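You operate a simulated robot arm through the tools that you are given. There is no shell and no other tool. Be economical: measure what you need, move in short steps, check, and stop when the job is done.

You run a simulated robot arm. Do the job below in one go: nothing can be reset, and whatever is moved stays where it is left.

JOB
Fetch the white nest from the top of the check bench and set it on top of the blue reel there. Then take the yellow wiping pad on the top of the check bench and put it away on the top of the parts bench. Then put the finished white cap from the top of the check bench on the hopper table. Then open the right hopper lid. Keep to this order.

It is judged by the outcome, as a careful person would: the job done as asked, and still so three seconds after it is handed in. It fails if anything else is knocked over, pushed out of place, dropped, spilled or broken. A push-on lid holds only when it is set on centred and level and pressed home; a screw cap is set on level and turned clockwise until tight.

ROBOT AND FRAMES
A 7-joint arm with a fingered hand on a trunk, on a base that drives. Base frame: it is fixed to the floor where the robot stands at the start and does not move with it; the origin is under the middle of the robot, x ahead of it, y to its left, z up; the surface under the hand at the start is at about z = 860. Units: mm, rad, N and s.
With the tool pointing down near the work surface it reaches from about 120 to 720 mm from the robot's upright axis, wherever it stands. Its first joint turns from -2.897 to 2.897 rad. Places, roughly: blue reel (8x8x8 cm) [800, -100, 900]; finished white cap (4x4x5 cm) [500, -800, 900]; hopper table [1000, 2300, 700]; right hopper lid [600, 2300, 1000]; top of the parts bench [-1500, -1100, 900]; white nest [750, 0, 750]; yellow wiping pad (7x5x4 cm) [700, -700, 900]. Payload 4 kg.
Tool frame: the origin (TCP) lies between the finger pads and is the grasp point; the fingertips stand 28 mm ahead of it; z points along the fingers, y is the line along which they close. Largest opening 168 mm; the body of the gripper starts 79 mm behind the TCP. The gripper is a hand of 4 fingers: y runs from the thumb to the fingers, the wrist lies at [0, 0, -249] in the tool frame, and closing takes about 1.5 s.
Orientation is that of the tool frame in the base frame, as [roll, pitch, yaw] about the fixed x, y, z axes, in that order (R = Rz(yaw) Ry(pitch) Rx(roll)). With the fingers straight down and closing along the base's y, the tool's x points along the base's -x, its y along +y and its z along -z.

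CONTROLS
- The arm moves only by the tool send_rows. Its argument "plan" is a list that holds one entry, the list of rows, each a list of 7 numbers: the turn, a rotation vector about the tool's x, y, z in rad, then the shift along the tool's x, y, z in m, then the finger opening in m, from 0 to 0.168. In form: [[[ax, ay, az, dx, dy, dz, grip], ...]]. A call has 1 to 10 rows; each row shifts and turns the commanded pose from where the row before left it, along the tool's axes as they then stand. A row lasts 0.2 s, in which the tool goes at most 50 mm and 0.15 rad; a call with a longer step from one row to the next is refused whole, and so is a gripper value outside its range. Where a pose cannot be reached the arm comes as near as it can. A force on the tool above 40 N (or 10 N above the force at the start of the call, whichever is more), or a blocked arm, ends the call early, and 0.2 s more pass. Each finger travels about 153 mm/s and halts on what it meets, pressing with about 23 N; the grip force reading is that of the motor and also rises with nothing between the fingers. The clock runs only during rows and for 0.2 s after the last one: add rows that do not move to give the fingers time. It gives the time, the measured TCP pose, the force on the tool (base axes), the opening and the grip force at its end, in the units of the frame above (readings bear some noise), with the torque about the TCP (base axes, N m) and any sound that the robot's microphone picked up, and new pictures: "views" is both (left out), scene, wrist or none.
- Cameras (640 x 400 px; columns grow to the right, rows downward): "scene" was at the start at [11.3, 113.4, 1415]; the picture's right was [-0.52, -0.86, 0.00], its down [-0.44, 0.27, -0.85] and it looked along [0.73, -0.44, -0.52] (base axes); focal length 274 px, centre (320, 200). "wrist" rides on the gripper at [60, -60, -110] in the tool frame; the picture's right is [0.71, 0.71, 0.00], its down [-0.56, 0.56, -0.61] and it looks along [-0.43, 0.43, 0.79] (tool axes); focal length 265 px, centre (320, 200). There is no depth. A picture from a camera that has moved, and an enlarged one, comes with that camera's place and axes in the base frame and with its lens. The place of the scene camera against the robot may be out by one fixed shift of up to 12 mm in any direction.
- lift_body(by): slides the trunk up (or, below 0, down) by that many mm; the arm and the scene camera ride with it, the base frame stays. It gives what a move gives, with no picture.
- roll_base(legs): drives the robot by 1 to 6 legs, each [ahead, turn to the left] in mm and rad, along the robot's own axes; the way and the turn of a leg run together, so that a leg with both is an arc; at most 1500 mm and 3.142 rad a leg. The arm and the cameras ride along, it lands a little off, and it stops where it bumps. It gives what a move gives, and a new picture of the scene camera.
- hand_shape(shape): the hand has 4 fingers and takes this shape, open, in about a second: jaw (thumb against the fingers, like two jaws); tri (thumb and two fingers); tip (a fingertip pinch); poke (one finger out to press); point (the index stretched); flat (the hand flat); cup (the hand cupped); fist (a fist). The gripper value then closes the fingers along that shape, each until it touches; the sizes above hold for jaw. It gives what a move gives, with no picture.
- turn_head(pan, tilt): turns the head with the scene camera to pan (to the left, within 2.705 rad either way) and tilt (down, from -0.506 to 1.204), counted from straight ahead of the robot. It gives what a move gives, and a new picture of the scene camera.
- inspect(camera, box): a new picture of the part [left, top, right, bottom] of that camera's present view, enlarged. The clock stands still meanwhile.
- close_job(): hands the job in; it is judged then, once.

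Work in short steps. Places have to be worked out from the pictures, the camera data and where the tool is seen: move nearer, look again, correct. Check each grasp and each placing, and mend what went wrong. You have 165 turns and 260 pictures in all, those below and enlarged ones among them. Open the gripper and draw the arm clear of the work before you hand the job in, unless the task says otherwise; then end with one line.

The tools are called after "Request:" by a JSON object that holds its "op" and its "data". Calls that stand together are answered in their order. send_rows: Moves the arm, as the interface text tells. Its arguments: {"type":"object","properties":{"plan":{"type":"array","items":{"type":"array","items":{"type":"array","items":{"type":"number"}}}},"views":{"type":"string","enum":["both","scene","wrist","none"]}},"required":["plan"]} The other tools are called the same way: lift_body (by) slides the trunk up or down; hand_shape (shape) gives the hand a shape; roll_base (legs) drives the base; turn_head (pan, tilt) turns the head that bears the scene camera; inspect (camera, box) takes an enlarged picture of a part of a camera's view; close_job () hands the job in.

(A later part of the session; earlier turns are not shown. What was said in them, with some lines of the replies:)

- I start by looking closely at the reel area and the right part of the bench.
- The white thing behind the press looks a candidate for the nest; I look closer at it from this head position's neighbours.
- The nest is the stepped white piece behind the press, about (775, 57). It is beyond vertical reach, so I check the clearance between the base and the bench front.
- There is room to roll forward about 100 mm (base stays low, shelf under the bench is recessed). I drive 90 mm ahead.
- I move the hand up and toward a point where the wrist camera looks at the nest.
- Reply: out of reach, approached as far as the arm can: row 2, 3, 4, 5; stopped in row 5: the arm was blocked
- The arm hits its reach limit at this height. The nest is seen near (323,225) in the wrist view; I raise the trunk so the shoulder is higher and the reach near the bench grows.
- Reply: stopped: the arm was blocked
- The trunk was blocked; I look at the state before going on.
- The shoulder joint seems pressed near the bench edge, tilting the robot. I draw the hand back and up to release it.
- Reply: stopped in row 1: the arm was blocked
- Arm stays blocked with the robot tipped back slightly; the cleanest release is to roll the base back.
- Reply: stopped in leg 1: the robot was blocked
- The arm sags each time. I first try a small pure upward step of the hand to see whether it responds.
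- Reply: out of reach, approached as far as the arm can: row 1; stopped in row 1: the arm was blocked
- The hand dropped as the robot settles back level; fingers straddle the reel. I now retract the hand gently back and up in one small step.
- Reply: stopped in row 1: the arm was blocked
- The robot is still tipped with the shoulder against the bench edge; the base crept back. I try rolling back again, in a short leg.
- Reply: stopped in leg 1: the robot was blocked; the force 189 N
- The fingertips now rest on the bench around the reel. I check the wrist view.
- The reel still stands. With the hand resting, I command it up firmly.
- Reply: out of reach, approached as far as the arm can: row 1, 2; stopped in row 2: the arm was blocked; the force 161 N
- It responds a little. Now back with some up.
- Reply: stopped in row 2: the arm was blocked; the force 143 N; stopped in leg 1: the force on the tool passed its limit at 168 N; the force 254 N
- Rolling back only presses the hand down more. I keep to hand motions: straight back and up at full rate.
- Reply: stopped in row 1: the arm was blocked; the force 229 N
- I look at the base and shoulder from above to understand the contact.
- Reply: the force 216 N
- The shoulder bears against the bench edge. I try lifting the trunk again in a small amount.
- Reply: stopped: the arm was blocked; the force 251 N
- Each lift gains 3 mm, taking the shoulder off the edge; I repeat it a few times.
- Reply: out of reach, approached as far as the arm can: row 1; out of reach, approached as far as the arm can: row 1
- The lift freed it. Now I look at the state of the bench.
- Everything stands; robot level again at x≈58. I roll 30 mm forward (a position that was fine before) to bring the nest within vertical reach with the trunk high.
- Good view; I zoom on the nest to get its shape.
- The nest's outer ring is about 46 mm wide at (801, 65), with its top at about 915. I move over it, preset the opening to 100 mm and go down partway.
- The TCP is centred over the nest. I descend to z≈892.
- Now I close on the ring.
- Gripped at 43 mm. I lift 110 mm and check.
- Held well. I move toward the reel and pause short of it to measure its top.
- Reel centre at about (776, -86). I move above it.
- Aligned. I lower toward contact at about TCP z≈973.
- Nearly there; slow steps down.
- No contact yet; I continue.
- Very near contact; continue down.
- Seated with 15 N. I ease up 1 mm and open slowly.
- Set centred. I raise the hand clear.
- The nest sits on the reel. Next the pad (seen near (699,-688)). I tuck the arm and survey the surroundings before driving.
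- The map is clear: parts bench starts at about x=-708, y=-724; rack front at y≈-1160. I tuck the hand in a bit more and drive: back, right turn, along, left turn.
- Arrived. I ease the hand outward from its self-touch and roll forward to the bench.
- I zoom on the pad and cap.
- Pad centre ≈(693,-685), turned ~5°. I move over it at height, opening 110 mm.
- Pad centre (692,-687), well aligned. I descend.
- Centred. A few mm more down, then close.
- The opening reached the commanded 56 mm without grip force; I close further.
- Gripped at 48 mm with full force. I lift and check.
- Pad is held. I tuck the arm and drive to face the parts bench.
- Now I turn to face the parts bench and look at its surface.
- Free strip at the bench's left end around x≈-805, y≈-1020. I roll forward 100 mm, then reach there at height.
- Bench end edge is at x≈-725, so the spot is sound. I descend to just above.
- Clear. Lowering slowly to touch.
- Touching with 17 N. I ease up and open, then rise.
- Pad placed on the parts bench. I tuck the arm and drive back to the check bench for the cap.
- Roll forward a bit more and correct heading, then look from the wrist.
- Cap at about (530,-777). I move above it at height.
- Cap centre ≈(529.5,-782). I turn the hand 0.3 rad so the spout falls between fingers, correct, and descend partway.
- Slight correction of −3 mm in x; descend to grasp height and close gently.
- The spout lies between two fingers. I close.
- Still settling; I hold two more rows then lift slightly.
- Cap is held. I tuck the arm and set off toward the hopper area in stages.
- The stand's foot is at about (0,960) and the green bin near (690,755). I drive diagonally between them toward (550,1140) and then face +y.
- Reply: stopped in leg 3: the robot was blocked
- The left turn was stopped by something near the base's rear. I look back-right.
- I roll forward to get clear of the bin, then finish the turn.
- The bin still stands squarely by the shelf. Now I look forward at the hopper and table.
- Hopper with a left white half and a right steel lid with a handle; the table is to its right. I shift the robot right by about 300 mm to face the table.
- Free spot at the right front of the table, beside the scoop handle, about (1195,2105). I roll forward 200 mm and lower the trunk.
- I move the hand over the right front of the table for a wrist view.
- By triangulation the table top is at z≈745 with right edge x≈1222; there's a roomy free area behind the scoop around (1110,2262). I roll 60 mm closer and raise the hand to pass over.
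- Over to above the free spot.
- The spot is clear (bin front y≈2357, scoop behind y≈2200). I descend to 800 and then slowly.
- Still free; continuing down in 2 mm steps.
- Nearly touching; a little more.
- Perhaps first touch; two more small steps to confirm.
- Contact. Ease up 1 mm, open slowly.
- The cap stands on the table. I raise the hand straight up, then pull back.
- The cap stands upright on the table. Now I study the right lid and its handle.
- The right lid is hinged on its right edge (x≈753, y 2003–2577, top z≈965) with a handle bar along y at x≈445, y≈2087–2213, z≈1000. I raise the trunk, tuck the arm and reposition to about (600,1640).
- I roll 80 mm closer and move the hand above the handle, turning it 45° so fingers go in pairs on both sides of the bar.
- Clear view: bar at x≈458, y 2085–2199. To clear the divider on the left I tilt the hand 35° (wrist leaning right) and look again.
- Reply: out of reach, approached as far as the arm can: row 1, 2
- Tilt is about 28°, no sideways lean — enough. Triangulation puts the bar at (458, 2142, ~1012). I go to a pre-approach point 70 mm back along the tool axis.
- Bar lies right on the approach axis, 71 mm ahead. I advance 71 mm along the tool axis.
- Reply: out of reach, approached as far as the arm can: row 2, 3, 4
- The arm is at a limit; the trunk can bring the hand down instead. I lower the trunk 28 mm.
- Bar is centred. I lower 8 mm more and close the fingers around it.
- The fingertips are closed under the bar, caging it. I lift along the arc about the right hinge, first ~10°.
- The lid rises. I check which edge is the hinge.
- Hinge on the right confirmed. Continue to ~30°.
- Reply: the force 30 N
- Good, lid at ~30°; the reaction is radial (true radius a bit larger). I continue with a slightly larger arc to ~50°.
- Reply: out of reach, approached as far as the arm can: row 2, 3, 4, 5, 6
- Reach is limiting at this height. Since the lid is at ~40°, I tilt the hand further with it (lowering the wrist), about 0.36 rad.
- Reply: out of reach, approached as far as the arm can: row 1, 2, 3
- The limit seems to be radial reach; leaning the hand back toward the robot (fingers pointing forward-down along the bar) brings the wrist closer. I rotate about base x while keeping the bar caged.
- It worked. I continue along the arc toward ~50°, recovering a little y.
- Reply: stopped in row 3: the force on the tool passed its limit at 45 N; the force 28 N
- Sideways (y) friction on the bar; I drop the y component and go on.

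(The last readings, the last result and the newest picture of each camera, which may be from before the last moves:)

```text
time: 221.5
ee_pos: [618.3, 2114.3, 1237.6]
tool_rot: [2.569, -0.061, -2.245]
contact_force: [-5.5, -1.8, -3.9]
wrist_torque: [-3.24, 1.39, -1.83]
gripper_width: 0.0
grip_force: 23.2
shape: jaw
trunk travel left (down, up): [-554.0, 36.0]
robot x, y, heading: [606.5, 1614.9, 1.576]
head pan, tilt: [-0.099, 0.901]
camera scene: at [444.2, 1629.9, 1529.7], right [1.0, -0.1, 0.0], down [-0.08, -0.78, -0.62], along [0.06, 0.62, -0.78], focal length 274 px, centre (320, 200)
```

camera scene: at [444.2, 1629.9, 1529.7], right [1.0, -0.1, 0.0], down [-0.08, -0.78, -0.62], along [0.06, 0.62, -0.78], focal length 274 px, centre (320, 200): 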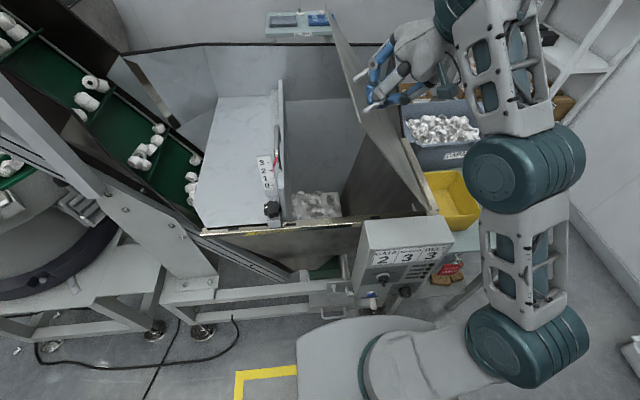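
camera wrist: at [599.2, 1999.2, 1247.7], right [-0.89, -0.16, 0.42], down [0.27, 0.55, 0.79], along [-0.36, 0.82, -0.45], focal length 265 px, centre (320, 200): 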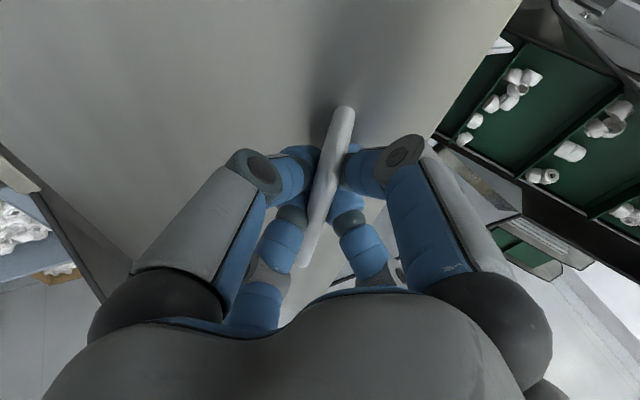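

Lid at ~53°. Onward to ~70°.

Request:
{"op": "send_rows", "data": {"plan": [[[0, 0, 0, -0.0062, -0.0045, -0.0078, 0], [0, 0, 0, -0.0062, -0.0045, -0.0078, 0], [0, 0, 0, -0.0062, -0.0045, -0.0078, 0], [0, 0, 0, -0.0077, -0.006, -0.0089, 0], [0, 0, 0, -0.0077, -0.006, -0.0089, 0], [0, 0, 0, -0.0077, -0.006, -0.0089, 0], [0, 0, 0, 0, 0, 0, 0]]], "views": "both"}}

```text
time: 222.4
ee_pos: [650.6, 2115.2, 1252.9]
tool_rot: [2.56, -0.072, -2.257]
contact_force: [-14.0, 10.3, 17.6]
wrist_torque: [-4.12, 1.88, -2.16]
gripper_width: 0.0
grip_force: 22.3
shape: jaw
trunk travel left (down, up): [-554.0, 36.0]
robot x, y, heading: [604.1, 1619.3, 1.574]
head pan, tilt: [-0.099, 0.901]
stopped in row 4: the force on the tool passed its limit at 45 N (the readings are from after the stop); the commanded pose is now the measured one
camera scene: at [442.7, 1630.0, 1529.6], right [1.0, -0.09, 0.0], down [-0.07, -0.78, -0.62], along [0.06, 0.62, -0.78], focal length 274 px, centre (320, 200)
camera wrist: at [701.2, 2000.7, 1314.8], right [-0.89, -0.15, 0.44], down [0.29, 0.56, 0.78], along [-0.36, 0.82, -0.45], focal length 265 px, centre (320, 200)
```

scene: 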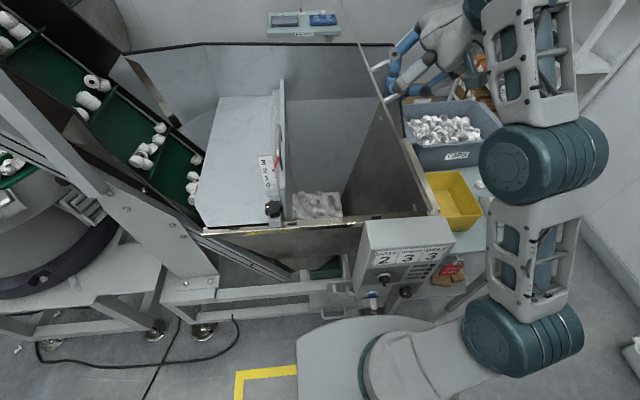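
wrist: 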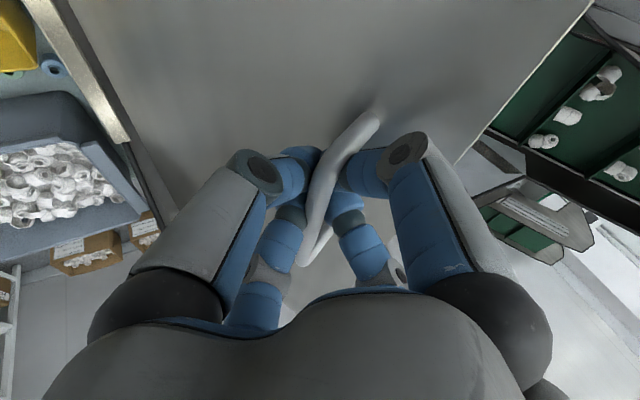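

Lid at ~62°; the bar is twisting in the grip, so I rotate the hand to follow the lid.

Request:
{"op": "send_rows", "data": {"plan": [[[-0.0934, 0.066, 0.0365, 0, 0, 0, 0], [-0.0934, 0.066, 0.0365, 0, 0, 0, 0], [0, 0, 0, 0, 0, 0, 0]]], "views": "wrist"}}

```text
time: 222.7
ee_pos: [645.5, 2113.6, 1251.9]
tool_rot: [2.539, -0.089, -2.265]
contact_force: [-12.5, 18.3, 14.0]
wrist_torque: [-3.3, 1.47, -1.65]
gripper_width: 0.0
grip_force: 22.6
shape: jaw
out of reach, approached as far as the arm can: row 1
trunk travel left (down, up): [-554.0, 36.0]
robot x, y, heading: [606.4, 1620.5, 1.578]
head pan, tilt: [-0.099, 0.901]
stopped in row 1: the force on the tool passed its limit at 57 N (the readings are from after the stop); the commanded pose is now the measured one
camera wrist: at [697.3, 1999.5, 1311.3], right [-0.88, -0.14, 0.46], down [0.32, 0.55, 0.77], along [-0.37, 0.82, -0.44], focal length 265 px, centre (320, 200)
```

wrist: 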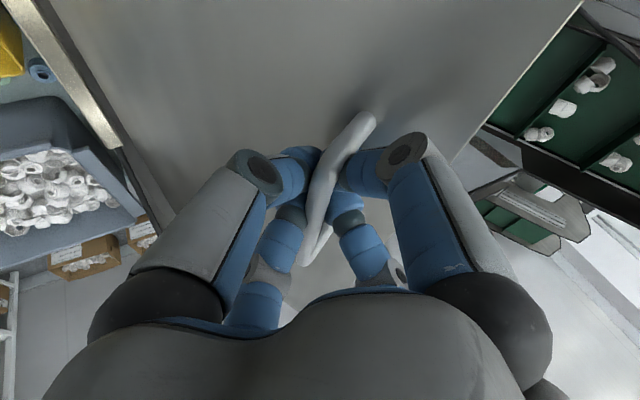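

The reaction is outward along the lid, so raising helps. I lift the trunk 12 mm and swing the hand right by a small base turn.

Request:
{"op": "lift_body", "data": {"by": 12}}

Request:
{"op": "send_rows", "data": {"plan": [[[0, 0, 0, -0.006, -0.006, -0.0055, 0], [0, 0, 0, -0.006, -0.006, -0.0055, 0], [0, 0, 0, 0, 0, 0, 0]]], "views": "wrist"}}

```text
time: 223.2
ee_pos: [652.0, 2114.5, 1253.4]
tool_rot: [2.557, -0.096, -2.274]
contact_force: [-2.5, 2.3, -12.4]
wrist_torque: [-2.51, 1.03, -0.96]
gripper_width: 0.0
grip_force: 22.5
shape: jaw
trunk travel left (down, up): [-564.0, 26.0]
robot x, y, heading: [608.2, 1613.9, 1.58]
head pan, tilt: [-0.099, 0.901]
stopped: the force on the tool passed its limit at 48 N (the readings are from after the stop); the commanded pose is now the measured one
```

```text
time: 223.8
ee_pos: [664.2, 2114.8, 1257.8]
tool_rot: [2.546, -0.098, -2.283]
contact_force: [-11.3, 27.1, 12.2]
wrist_torque: [-3.15, 1.55, -1.47]
gripper_width: 0.0
grip_force: 23.3
shape: jaw
out of reach, approached as far as the arm can: row 2
trunk travel left (down, up): [-564.0, 26.0]
robot x, y, heading: [603.4, 1618.8, 1.58]
head pan, tilt: [-0.099, 0.901]
stopped in row 3: the force on the tool passed its limit at 46 N (the readings are from after the stop); the commanded pose is now the measured one
camera wrist: at [712.9, 1999.4, 1319.5], right [-0.88, -0.12, 0.46], down [0.32, 0.56, 0.76], along [-0.35, 0.82, -0.45], focal length 265 px, centre (320, 200)
```

wrist: 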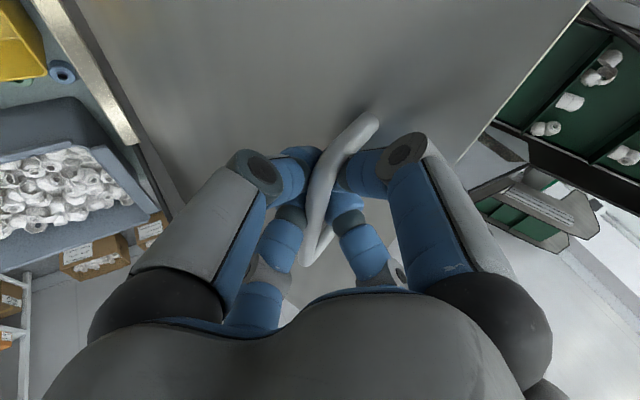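

Progress to ~64°. Since the arm's radial reach is the limit, I now use small right turns of the base with slight forward roll to carry the hand rightward.

Request:
{"op": "roll_base", "data": {"legs": [[5, -0.04]]}}

```text
time: 224.6
ee_pos: [668.5, 2114.4, 1258.6]
tool_rot: [2.536, -0.101, -2.299]
contact_force: [-8.0, 21.2, 12.4]
wrist_torque: [-2.61, 1.28, -0.92]
gripper_width: 0.0
grip_force: 23.3
shape: jaw
trunk travel left (down, up): [-564.0, 26.0]
robot x, y, heading: [603.0, 1621.1, 1.57]
head pan, tilt: [-0.099, 0.901]
stopped in leg 1: the force on the tool passed its limit at 48 N (the readings are from after the stop); the commanded pose is now the measured one
camera scene: at [443.9, 1637.9, 1539.4], right [0.99, -0.1, 0.0], down [-0.08, -0.78, -0.62], along [0.06, 0.62, -0.79], focal length 274 px, centre (320, 200)
```

scene: 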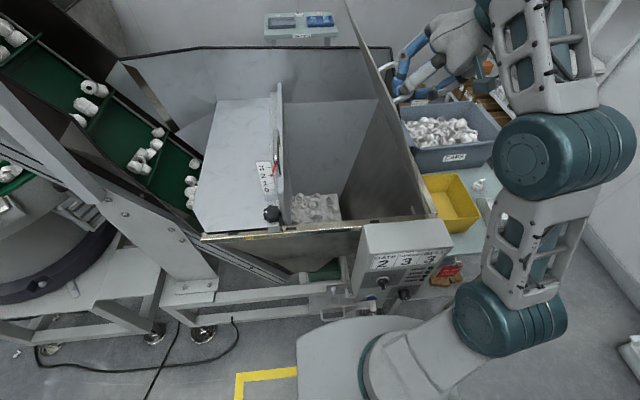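

Outward force persists; a small lift first, then another turn.

Request:
{"op": "lift_body", "data": {"by": 6}}

Request:
{"op": "roll_base", "data": {"legs": [[0, -0.04]]}}

Request:
{"op": "lift_body", "data": {"by": 5}}

Request:
{"op": "roll_base", "data": {"legs": [[0, -0.04]]}}

```text
time: 225.2
ee_pos: [674.0, 2114.1, 1261.2]
tool_rot: [2.547, -0.1, -2.304]
contact_force: [3.5, 11.9, -31.9]
wrist_torque: [-2.37, 1.02, -0.81]
gripper_width: 0.0
grip_force: 23.4
shape: jaw
trunk travel left (down, up): [-570.0, 20.0]
robot x, y, heading: [603.6, 1615.6, 1.562]
head pan, tilt: [-0.099, 0.901]
```

```text
time: 226.0
ee_pos: [688.1, 2114.3, 1265.6]
tool_rot: [2.542, -0.098, -2.333]
contact_force: [-8.9, 32.2, 6.5]
wrist_torque: [-2.57, 1.13, -0.61]
gripper_width: 0.0
grip_force: 23.4
shape: jaw
trunk travel left (down, up): [-570.0, 20.0]
robot x, y, heading: [606.8, 1620.0, 1.524]
head pan, tilt: [-0.099, 0.901]
camera scene: at [444.2, 1647.3, 1545.7], right [0.99, -0.14, 0.0], down [-0.11, -0.78, -0.62], along [0.09, 0.61, -0.79], focal length 274 px, centre (320, 200)
```

scene: 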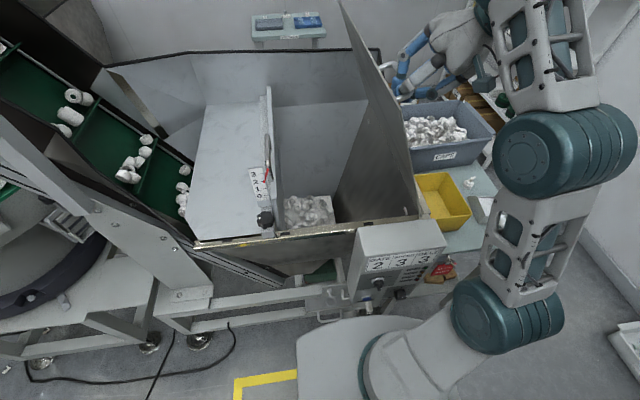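

```text
time: 226.5
ee_pos: [691.7, 2114.1, 1267.2]
tool_rot: [2.547, -0.102, -2.341]
contact_force: [5.3, 15.1, -34.6]
wrist_torque: [-1.97, 0.96, -0.34]
gripper_width: 0.2
grip_force: 22.8
shape: jaw
trunk travel left (down, up): [-575.0, 15.0]
robot x, y, heading: [605.8, 1619.9, 1.528]
head pan, tilt: [-0.099, 0.901]
```

```text
time: 227.8
ee_pos: [704.9, 2113.7, 1271.0]
tool_rot: [2.537, -0.099, -2.38]
contact_force: [-3.7, 33.7, 5.7]
wrist_torque: [-1.79, 1.2, -0.19]
gripper_width: 0.0
grip_force: 23.0
shape: jaw
trunk travel left (down, up): [-575.0, 15.0]
robot x, y, heading: [602.9, 1622.8, 1.49]
head pan, tilt: [-0.099, 0.901]
stopped in leg 1: the force on the tool passed its limit at 50 N (the readings are from after the stop); the commanded pose is now the measured one
camera scene: at [446.2, 1654.2, 1550.5], right [0.98, -0.18, 0.0], down [-0.14, -0.77, -0.62], along [0.11, 0.61, -0.79], focal length 274 px, centre (320, 200)
```

scene: 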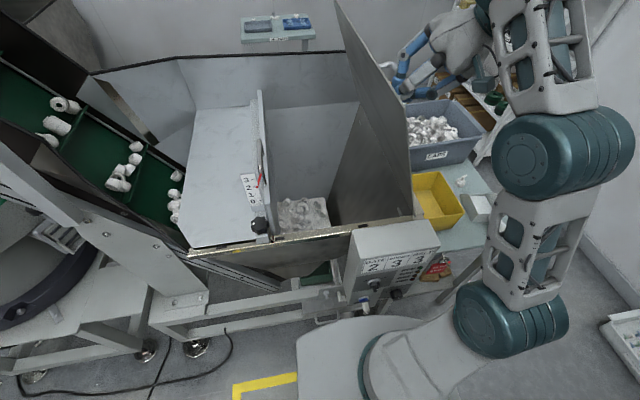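

Works: ~71°. I add some forward roll to relieve the y force and continue.

Request:
{"op": "roll_base", "data": {"legs": [[8, -0.03]]}}

Request:
{"op": "lift_body", "data": {"by": 3}}

Request:
{"op": "roll_base", "data": {"legs": [[8, -0.04]]}}

```text
time: 228.5
ee_pos: [720.4, 2112.7, 1272.3]
tool_rot: [2.535, -0.096, -2.405]
contact_force: [-6.0, 22.1, 20.4]
wrist_torque: [-1.99, 1.45, 0.13]
gripper_width: 0.0
grip_force: 23.4
shape: jaw
trunk travel left (down, up): [-575.0, 15.0]
robot x, y, heading: [609.9, 1630.5, 1.46]
head pan, tilt: [-0.099, 0.901]
camera scene: at [447.0, 1662.6, 1550.6], right [0.98, -0.21, 0.0], down [-0.16, -0.77, -0.62], along [0.13, 0.61, -0.78], focal length 274 px, centre (320, 200)
```

scene: 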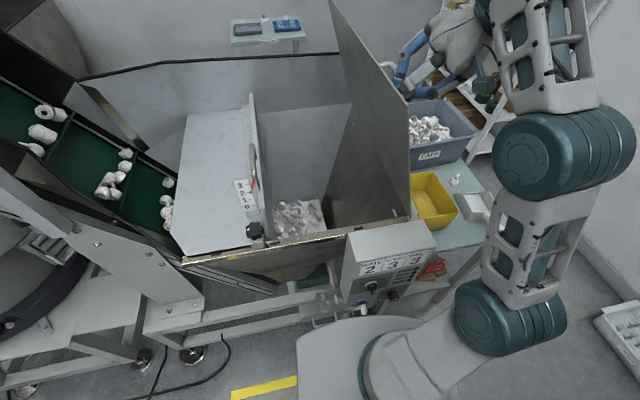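

```text
time: 229.0
ee_pos: [721.7, 2113.0, 1274.3]
tool_rot: [2.536, -0.099, -2.408]
contact_force: [-0.3, 5.6, -20.1]
wrist_torque: [-1.52, 0.97, 0.26]
gripper_width: 0.2
grip_force: 23.6
shape: jaw
trunk travel left (down, up): [-578.0, 12.0]
robot x, y, heading: [605.8, 1630.1, 1.459]
head pan, tilt: [-0.099, 0.901]
```

```text
time: 229.8
ee_pos: [741.5, 2114.1, 1276.0]
tool_rot: [2.535, -0.098, -2.443]
contact_force: [1.5, -8.6, -27.2]
wrist_torque: [-1.3, 0.75, 0.19]
gripper_width: 0.0
grip_force: 23.0
shape: jaw
trunk travel left (down, up): [-578.0, 12.0]
robot x, y, heading: [612.1, 1639.7, 1.419]
head pan, tilt: [-0.099, 0.901]
camera scene: at [451.9, 1674.4, 1553.5], right [0.97, -0.25, 0.0], down [-0.2, -0.76, -0.62], along [0.15, 0.6, -0.78], focal length 274 px, centre (320, 200)
```

scene: 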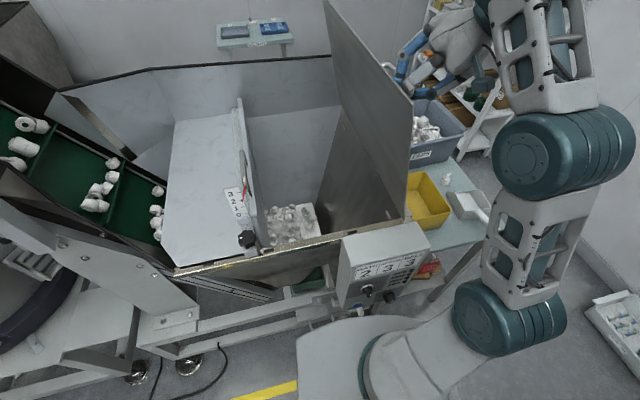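

~78°. Keep going past vertical.

Request:
{"op": "lift_body", "data": {"by": -3}}

Request:
{"op": "roll_base", "data": {"legs": [[5, -0.04]]}}

Request:
{"op": "roll_base", "data": {"legs": [[6, -0.04]]}}

```text
time: 230.3
ee_pos: [738.9, 2114.7, 1275.7]
tool_rot: [2.531, -0.099, -2.444]
contact_force: [-2.3, 11.1, 21.4]
wrist_torque: [-1.67, 1.11, -0.29]
gripper_width: 0.2
grip_force: 23.1
shape: jaw
trunk travel left (down, up): [-575.0, 15.0]
robot x, y, heading: [610.1, 1637.8, 1.42]
head pan, tilt: [-0.099, 0.901]
```

```text
time: 231.2
ee_pos: [752.4, 2112.9, 1275.3]
tool_rot: [2.524, -0.1, -2.472]
contact_force: [0.1, 7.5, 7.3]
wrist_torque: [-1.46, 1.05, 0.13]
gripper_width: 0.1
grip_force: 22.8
shape: jaw
trunk travel left (down, up): [-575.0, 15.0]
robot x, y, heading: [606.0, 1642.3, 1.395]
head pan, tilt: [-0.099, 0.901]
stopped in leg 1: the force on the tool passed its limit at 44 N (the readings are from after the stop); the commanded pose is now the measured one
camera scene: at [452.3, 1682.5, 1550.3], right [0.96, -0.27, 0.0], down [-0.21, -0.75, -0.62], along [0.17, 0.6, -0.78], focal length 274 px, centre (320, 200)
```

scene: 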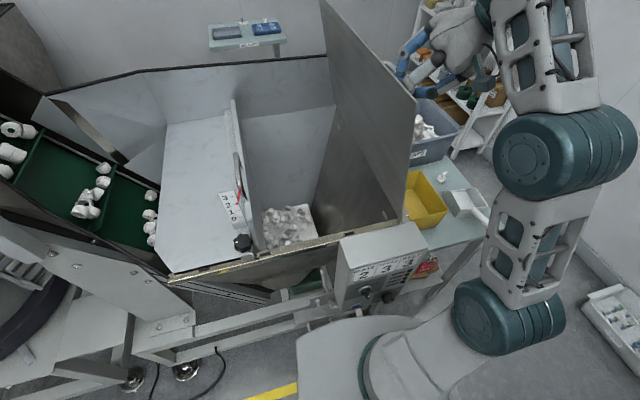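

```text
time: 232.0
ee_pos: [772.4, 2114.9, 1275.8]
tool_rot: [2.525, -0.098, -2.513]
contact_force: [0.2, 10.5, 9.3]
wrist_torque: [-0.93, 0.81, 0.08]
gripper_width: 0.0
grip_force: 22.6
shape: jaw
trunk travel left (down, up): [-575.0, 15.0]
robot x, y, heading: [610.4, 1651.4, 1.354]
head pan, tilt: [-0.099, 0.901]
camera scene: at [455.5, 1695.3, 1550.6], right [0.95, -0.31, 0.0], down [-0.24, -0.75, -0.62], along [0.19, 0.59, -0.78], focal length 274 px, centre (320, 200)
```

scene: 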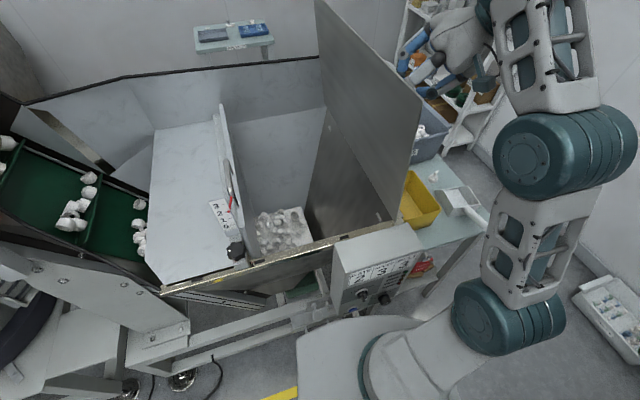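

~84°. Further right.

Request:
{"op": "roll_base", "data": {"legs": [[6, -0.04]]}}

Request:
{"op": "lift_body", "data": {"by": -4}}

Request:
{"op": "roll_base", "data": {"legs": [[7, -0.04]]}}

Request:
{"op": "lift_body", "data": {"by": -4}}

Request:
{"op": "roll_base", "data": {"legs": [[8, -0.04]]}}

```text
time: 232.8
ee_pos: [786.3, 2114.7, 1275.1]
tool_rot: [2.529, -0.098, -2.545]
contact_force: [-25.8, 9.7, -5.6]
wrist_torque: [-0.69, 0.86, 0.71]
gripper_width: 0.0
grip_force: 22.8
shape: jaw
trunk travel left (down, up): [-575.0, 15.0]
robot x, y, heading: [610.6, 1655.3, 1.316]
head pan, tilt: [-0.099, 0.901]
camera scene: at [454.0, 1707.6, 1549.9], right [0.94, -0.35, 0.0], down [-0.27, -0.74, -0.62], along [0.22, 0.58, -0.78], focal length 274 px, centre (320, 200)
```

scene: 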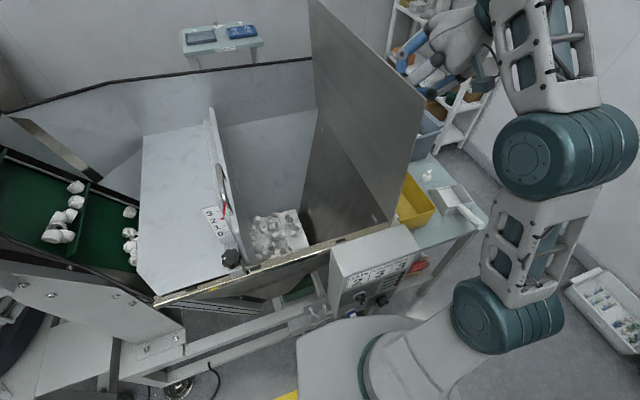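

```text
time: 233.2
ee_pos: [785.0, 2114.5, 1275.1]
tool_rot: [2.517, -0.098, -2.546]
contact_force: [-4.1, 13.2, 9.2]
wrist_torque: [-1.02, 0.91, 0.25]
gripper_width: 0.0
grip_force: 23.0
shape: jaw
trunk travel left (down, up): [-572.0, 18.0]
robot x, y, heading: [609.4, 1655.5, 1.318]
head pan, tilt: [-0.099, 0.901]
stopped: the force on the tool passed its limit at 46 N (the readings are from after the stop); the commanded pose is now the measured one
```

```text
time: 234.1
ee_pos: [785.2, 2116.1, 1275.4]
tool_rot: [2.512, -0.099, -2.544]
contact_force: [-2.8, 28.2, 22.3]
wrist_torque: [-1.5, 1.13, -0.52]
gripper_width: 0.0
grip_force: 23.9
shape: jaw
trunk travel left (down, up): [-572.0, 18.0]
robot x, y, heading: [613.3, 1658.4, 1.304]
head pan, tilt: [-0.099, 0.901]
stopped in leg 1: the force on the tool passed its limit at 47 N (the readings are from after the stop); the commanded pose is now the measured one
camera scene: at [460.2, 1717.4, 1547.2], right [0.93, -0.36, 0.0], down [-0.28, -0.73, -0.62], along [0.23, 0.58, -0.79], focal length 274 px, centre (320, 200)
```

scene: 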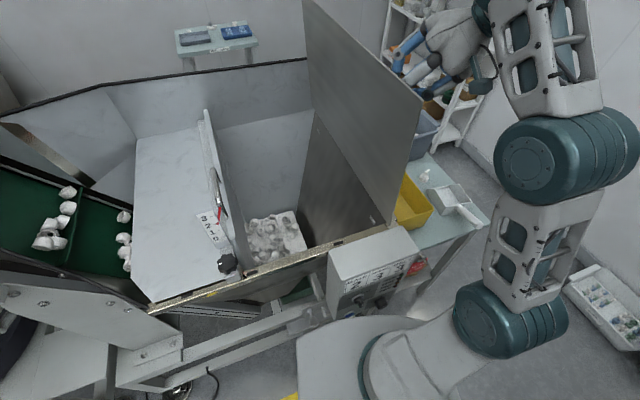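

```text
time: 234.4
ee_pos: [785.4, 2114.5, 1275.0]
tool_rot: [2.506, -0.1, -2.548]
contact_force: [-1.7, 20.4, 11.4]
wrist_torque: [-1.36, 0.96, -0.35]
gripper_width: 0.0
grip_force: 23.2
shape: jaw
trunk travel left (down, up): [-571.0, 19.0]
robot x, y, heading: [611.1, 1660.3, 1.305]
head pan, tilt: [-0.099, 0.901]
stopped: the force on the tool passed its limit at 52 N (the readings are from after the stop); the commanded pose is now the measured one
```

```text
time: 235.3
ee_pos: [785.3, 2117.8, 1273.7]
tool_rot: [2.509, -0.1, -2.545]
contact_force: [-3.8, 21.9, 8.9]
wrist_torque: [-0.98, 0.55, -0.48]
gripper_width: 0.0
grip_force: 23.2
shape: jaw
trunk travel left (down, up): [-571.0, 19.0]
robot x, y, heading: [613.9, 1664.3, 1.284]
head pan, tilt: [-0.099, 0.901]
stopped in leg 1: the force on the tool passed its limit at 46 N (the readings are from after the stop); the commanded pose is now the measured one
camera scene: at [463.0, 1726.1, 1546.1], right [0.93, -0.38, 0.0], down [-0.3, -0.73, -0.62], along [0.24, 0.57, -0.79], focal length 274 px, centre (320, 200)
```

scene: 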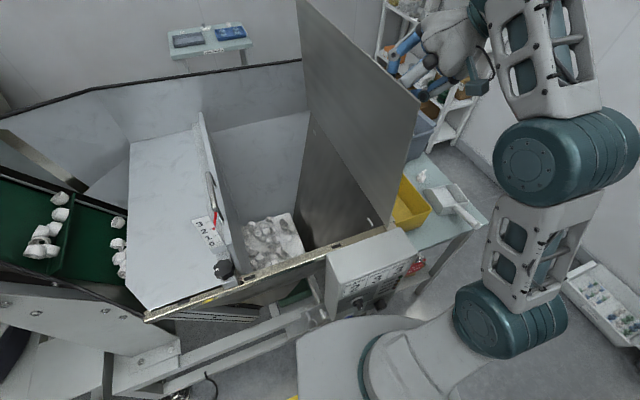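

The hand stopped advancing at x≈785, so the lid is about at its stop near vertical. I relieve the y force with a small nudge and see.

Request:
{"op": "send_rows", "data": {"plan": [[[0, 0, 0, -0.0035, 0.0002, -0.0003, 0], [0, 0, 0, -0.0035, 0.0002, -0.0003, 0], [0, 0, 0, 0, 0, 0, 0]]], "views": "both"}}

```text
time: 236.1
ee_pos: [785.8, 2116.5, 1274.9]
tool_rot: [2.513, -0.094, -2.541]
contact_force: [-14.9, 8.3, 5.7]
wrist_torque: [-1.06, 0.57, -0.31]
gripper_width: 0.0
grip_force: 22.8
shape: jaw
out of reach, approached as far as the arm can: row 2
trunk travel left (down, up): [-571.0, 19.0]
robot x, y, heading: [614.4, 1670.0, 1.278]
head pan, tilt: [-0.099, 0.901]
camera scene: at [460.5, 1723.8, 1546.3], right [0.93, -0.38, 0.0], down [-0.3, -0.73, -0.62], along [0.24, 0.57, -0.78], focal length 274 px, centre (320, 200)
camera wrist: at [804.2, 1991.5, 1331.9], right [-0.87, 0.1, 0.48], down [0.47, 0.43, 0.77], along [-0.13, 0.9, -0.42], focal length 265 px, centre (320, 200)
```

scene: 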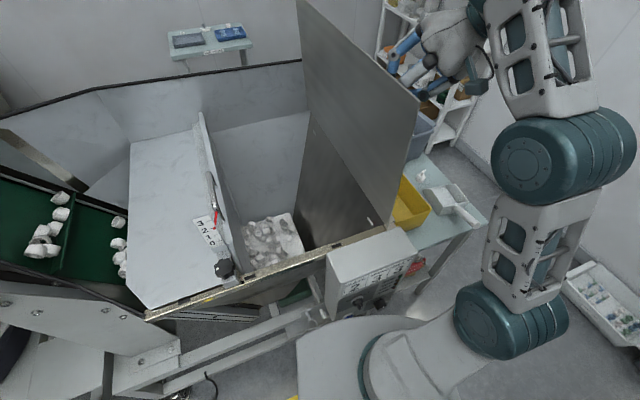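
wrist: 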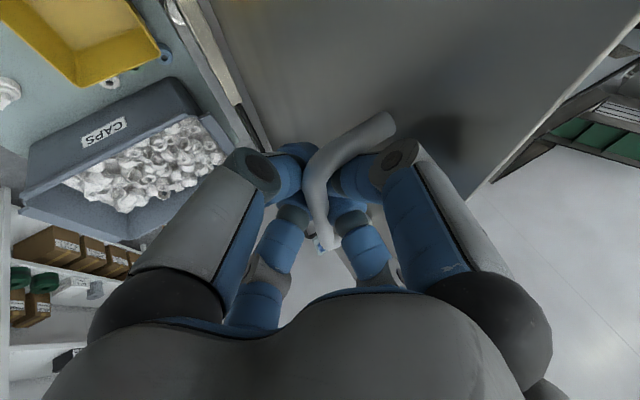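

The lid stands near vertical at its stop. I open the fingers slightly to test whether it stays by itself.

Request:
{"op": "send_rows", "data": {"plan": [[[0, 0, 0, 0, 0, 0, 0.01], [0, 0, 0, 0, 0, 0, 0.02], [0, 0, 0, 0, 0, 0, 0.03], [0, 0, 0, 0, 0, 0, 0.03], [0, 0, 0, 0, 0, 0, 0.03]]], "views": "both"}}

```text
time: 237.4
ee_pos: [788.5, 2120.0, 1273.2]
tool_rot: [2.511, -0.097, -2.548]
contact_force: [0.3, 22.5, 11.3]
wrist_torque: [-0.46, 0.34, -0.26]
gripper_width: 28.4
grip_force: 0.1
shape: jaw
trunk travel left (down, up): [-571.0, 19.0]
robot x, y, heading: [614.1, 1664.1, 1.277]
head pan, tilt: [-0.099, 0.901]
stopped in row 5: the force on the tool passed its limit at 40 N (the readings are from after the stop); the commanded pose is now the measured one
camera scene: at [463.7, 1726.5, 1546.2], right [0.93, -0.38, 0.0], down [-0.3, -0.73, -0.62], along [0.24, 0.57, -0.79], focal length 274 px, centre (320, 200)
camera wrist: at [807.0, 1994.5, 1330.9], right [-0.87, 0.1, 0.48], down [0.48, 0.43, 0.77], along [-0.13, 0.9, -0.42], focal length 265 px, centre (320, 200)
```

scene: 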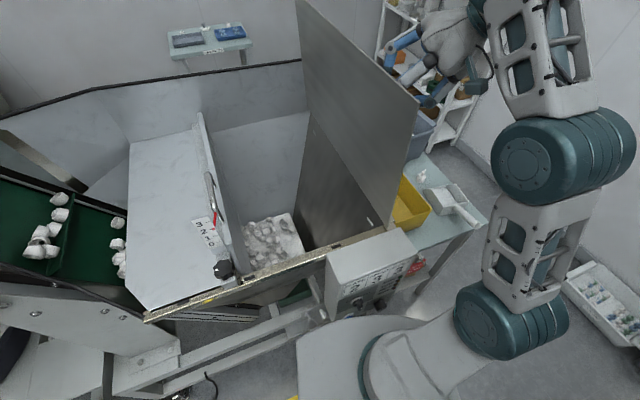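
wrist: 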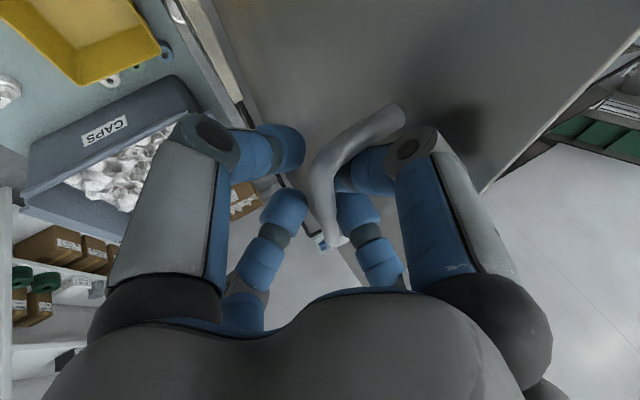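

No x load: the lid stays. I shift slightly to free the hand from the handle leg, opening a bit more.

Request:
{"op": "send_rows", "data": {"plan": [[[0, 0, 0, 0, 0.003, 0.002, 0.035], [0, 0, 0, 0, 0.003, 0.002, 0.045], [0, 0, 0, 0, 0, 0, 0.05], [0, 0, 0, 0, 0, 0, 0.05]]], "views": "wrist"}}

```text
time: 238.4
ee_pos: [785.8, 2124.0, 1274.0]
tool_rot: [2.51, -0.098, -2.548]
contact_force: [2.7, 13.7, 7.1]
wrist_torque: [-0.2, 0.18, -0.24]
gripper_width: 48.0
grip_force: 0.0
shape: jaw
trunk travel left (down, up): [-571.0, 19.0]
robot x, y, heading: [613.7, 1668.7, 1.282]
head pan, tilt: [-0.099, 0.901]
camera wrist: at [803.9, 1998.1, 1331.5], right [-0.87, 0.1, 0.48], down [0.48, 0.43, 0.77], along [-0.13, 0.9, -0.42], focal length 265 px, centre (320, 200)
```

wrist: 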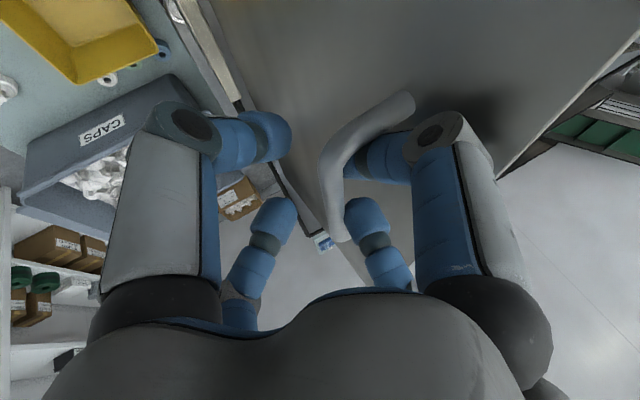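

The lid stays put. I withdraw the fingers up and back, keeping x constant.

Request:
{"op": "send_rows", "data": {"plan": [[[0, 0, 0, 0.0033, 0.0016, -0.0084, 0.05], [0, 0, 0, 0.0049, 0.0024, -0.0126, 0.05], [0, 0, 0, 0.0049, 0.0024, -0.0126, 0.05], [0, 0, 0, 0.0049, 0.0024, -0.0126, 0.05], [0, 0, 0, 0, 0, 0, 0.05]]], "views": "both"}}

```text
time: 239.6
ee_pos: [771.9, 2093.4, 1311.2]
tool_rot: [2.509, -0.095, -2.549]
contact_force: [3.1, 0.5, 0.7]
wrist_torque: [0.03, 0.04, 0.07]
gripper_width: 49.5
grip_force: 0.1
shape: jaw
out of reach, approached as far as the arm can: row 2, 3, 4
trunk travel left (down, up): [-571.0, 19.0]
robot x, y, heading: [618.6, 1667.5, 1.277]
head pan, tilt: [-0.099, 0.901]
camera scene: at [464.3, 1722.6, 1546.7], right [0.92, -0.38, 0.0], down [-0.3, -0.72, -0.62], along [0.24, 0.57, -0.78], focal length 274 px, centre (320, 200)
camera wrist: at [790.4, 1968.3, 1368.4], right [-0.87, 0.1, 0.48], down [0.48, 0.43, 0.77], along [-0.13, 0.9, -0.42], focal length 265 px, centre (320, 200)
```

scene: 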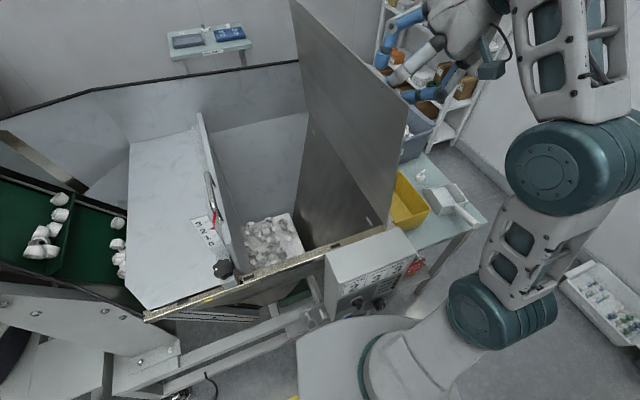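
wrist: 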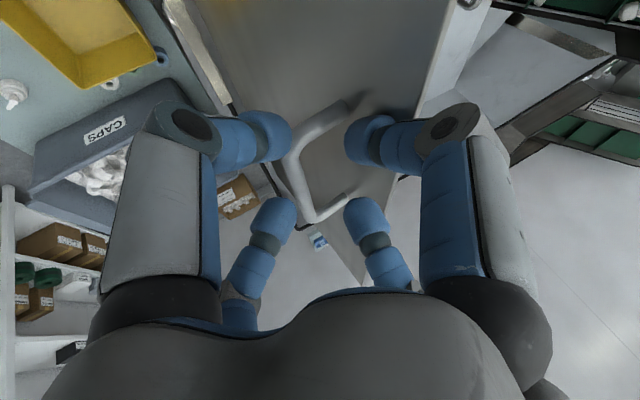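

Fingers are nearly out, but the lid shifted left a little. I lift the trunk to clear the bar fully.

Request:
{"op": "lift_body", "data": {"by": 19}}

Request:
{"op": "inspect", "data": {"camera": "wrist", "box": [180, 40, 460, 280]}}

Request:
{"op": "inspect", "data": {"camera": "scene", "box": [270, 0, 450, 250]}}

```text
time: 240.3
ee_pos: [772.6, 2093.1, 1329.7]
tool_rot: [2.508, -0.096, -2.549]
contact_force: [1.4, -0.4, 2.0]
wrist_torque: [-0.03, 0.04, 0.02]
gripper_width: 49.4
grip_force: 0.2
shape: jaw
trunk travel left (down, up): [-590.0, 0.0]
robot x, y, heading: [609.5, 1665.1, 1.283]
head pan, tilt: [-0.099, 0.901]
```

```text
1.67 times, centred on (320, 160) of wrist
camera zoom: at [790.1, 1968.4, 1387.5], right [-0.87, 0.1, 0.48], down [0.48, 0.43, 0.77], along [-0.13, 0.9, -0.42], focal length 442 px, centre (320, 267)
```

zoom: 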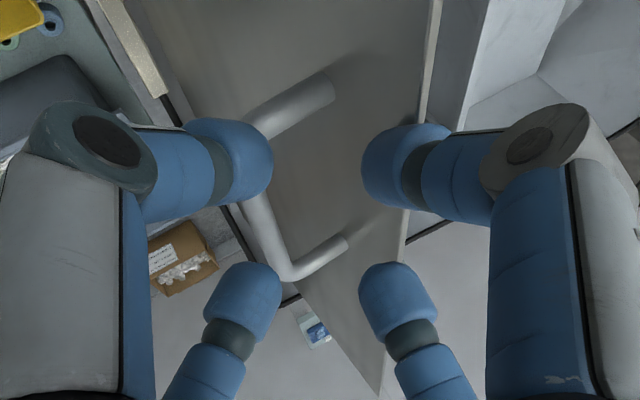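

```text
1.60 times, centred on (360, 125) of scene
camera zoom: at [464.1, 1722.6, 1565.7], right [0.92, -0.38, 0.0], down [-0.3, -0.72, -0.62], along [0.24, 0.57, -0.78], focal length 439 px, centre (256, 320)
```

zoom: 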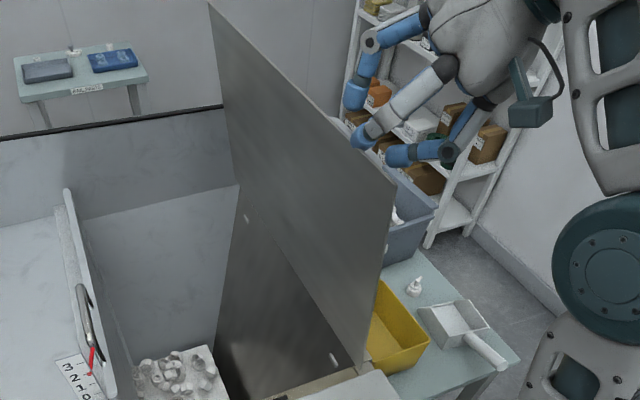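

The lid stands by itself at ~84° with the hand off it. I move the hand away: right, then back toward the robot.

Request:
{"op": "send_rows", "data": {"plan": [[[0, 0, 0, -0.0165, -0.0081, -0.008, 0.05], [0, 0, 0, -0.0165, -0.0081, -0.008, 0.05], [0, 0, 0, 0.0168, -0.021, -0.0133, 0.05], [0, 0, 0, 0.0168, -0.021, -0.0133, 0.05], [0, 0, 0, 0.0168, -0.021, -0.0133, 0.05], [0, 0, 0, 0.0168, -0.021, -0.0133, 0.05], [0, 0, 0, 0, 0, 0, 0.05]]], "views": "both"}}

```text
time: 241.9
ee_pos: [779.1, 1970.8, 1322.4]
tool_rot: [2.51, -0.095, -2.549]
contact_force: [0.8, 0.3, 0.0]
wrist_torque: [-0.01, 0.01, 0.01]
gripper_width: 49.9
grip_force: 0.1
shape: jaw
out of reach, approached as far as the arm can: row 1, 2
trunk travel left (down, up): [-590.0, 0.0]
robot x, y, heading: [614.4, 1665.9, 1.284]
head pan, tilt: [-0.099, 0.901]
camera scene: at [463.7, 1722.9, 1565.6], right [0.92, -0.38, 0.0], down [-0.3, -0.72, -0.62], along [0.24, 0.57, -0.78], focal length 274 px, centre (320, 200)
camera wrist: at [796.7, 1846.0, 1379.6], right [-0.87, 0.1, 0.48], down [0.48, 0.43, 0.77], along [-0.13, 0.9, -0.42], focal length 265 px, centre (320, 200)
```

scene: 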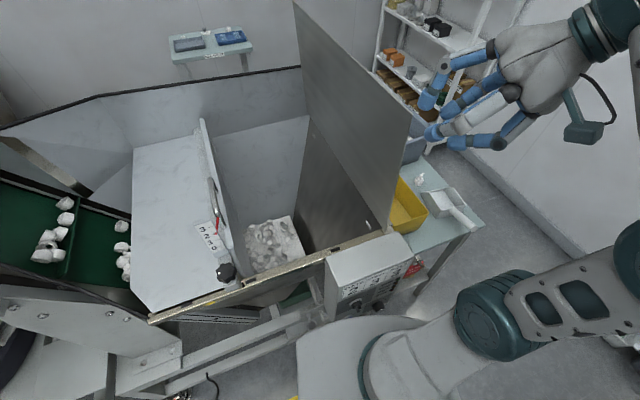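
wrist: 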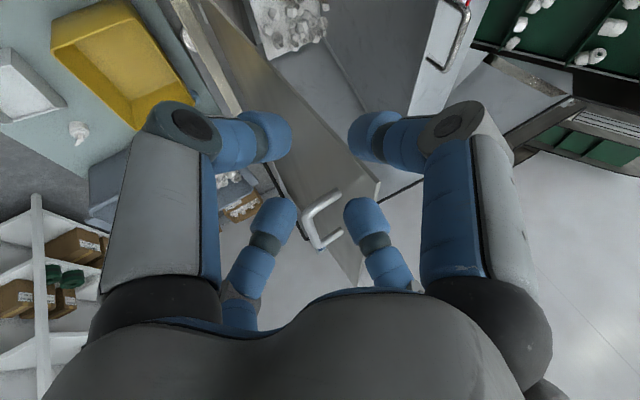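

The lid stays open and the cap still stands. I back the robot off to draw the arm clear and verify.

Request:
{"op": "roll_base", "data": {"legs": [[-200, 0]]}}

Request:
{"op": "turn_head", "data": {"pan": 0.1, "tilt": 0.6}}

Request:
{"op": "inspect", "data": {"camera": "scene", "box": [200, 60, 480, 260]}}

```text
time: 243.5
ee_pos: [722.0, 1781.1, 1321.9]
tool_rot: [2.508, -0.095, -2.546]
contact_force: [0.1, 0.2, 0.8]
wrist_torque: [-0.02, -0.01, -0.03]
gripper_width: 49.9
grip_force: 0.2
shape: jaw
trunk travel left (down, up): [-590.0, 0.0]
robot x, y, heading: [558.1, 1478.1, 1.281]
head pan, tilt: [-0.099, 0.901]
camera scene: at [406.8, 1531.6, 1565.6], right [0.93, -0.38, 0.0], down [-0.3, -0.73, -0.62], along [0.23, 0.58, -0.78], focal length 274 px, centre (320, 200)
```

scene: 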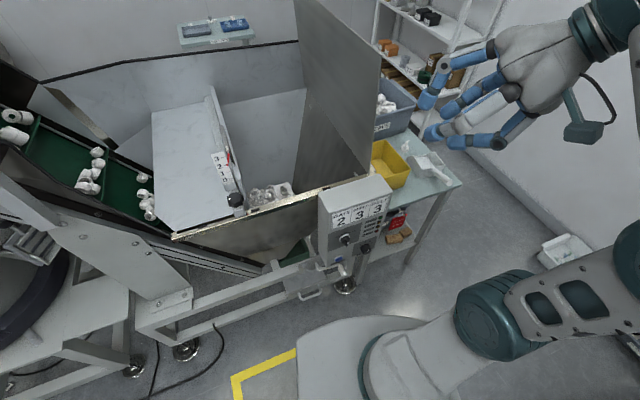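

```text
time: 244.3
ee_pos: [721.4, 1781.3, 1321.6]
tool_rot: [2.507, -0.096, -2.547]
contact_force: [0.1, 0.1, -0.3]
wrist_torque: [0.0, -0.01, 0.01]
gripper_width: 49.8
grip_force: 0.3
shape: jaw
trunk travel left (down, up): [-590.0, 0.0]
robot x, y, heading: [561.6, 1475.5, 1.283]
head pan, tilt: [0.099, 0.6]
camera scene: at [395.2, 1549.5, 1590.3], right [0.98, -0.19, 0.0], down [-0.11, -0.56, -0.82], along [0.16, 0.81, -0.57], focal length 274 px, centre (320, 200)
```

scene: 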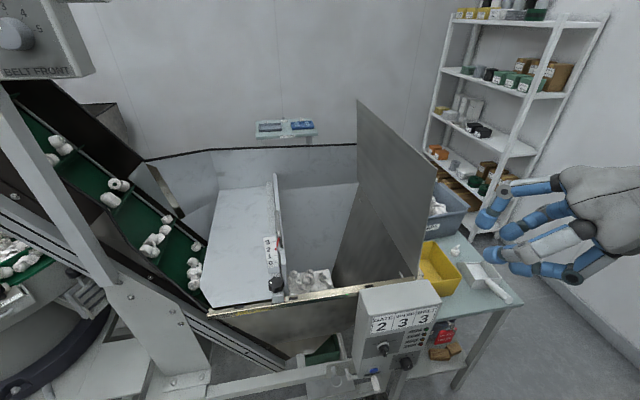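

```text
2.00 times, centred on (340, 160) of scene
camera zoom: at [395.2, 1549.5, 1590.3], right [0.98, -0.19, 0.0], down [-0.11, -0.56, -0.82], along [0.16, 0.81, -0.57], focal length 549 px, centre (280, 280)
```

zoom: 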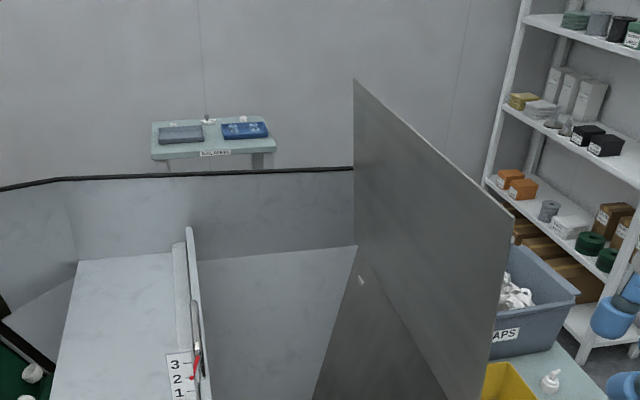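

All four parts are done: the nest is on the reel, the pad is on the parts bench, the cap stands on the hopper table, and the right lid stands open with the arm clear. I hand the job in.

Request:
{"op": "close_job", "data": {}}

```text
The job is handed in.
```

I did all four steps in the order you gave, and the job is handed in. The white nest is on the blue reel, the yellow pad is on the parts bench, the finished white cap is on the hopper table, and the right hopper lid is open. The lid stood by itself at about 84°, just short of its stop. Early on the arm's shoulder caught the check bench edge, tipping the robot back and pressing the hand onto the bench around the reel. Later the base bumped something, probably the green bin, while turning. I saw nothing knocked over or moved afterwards.
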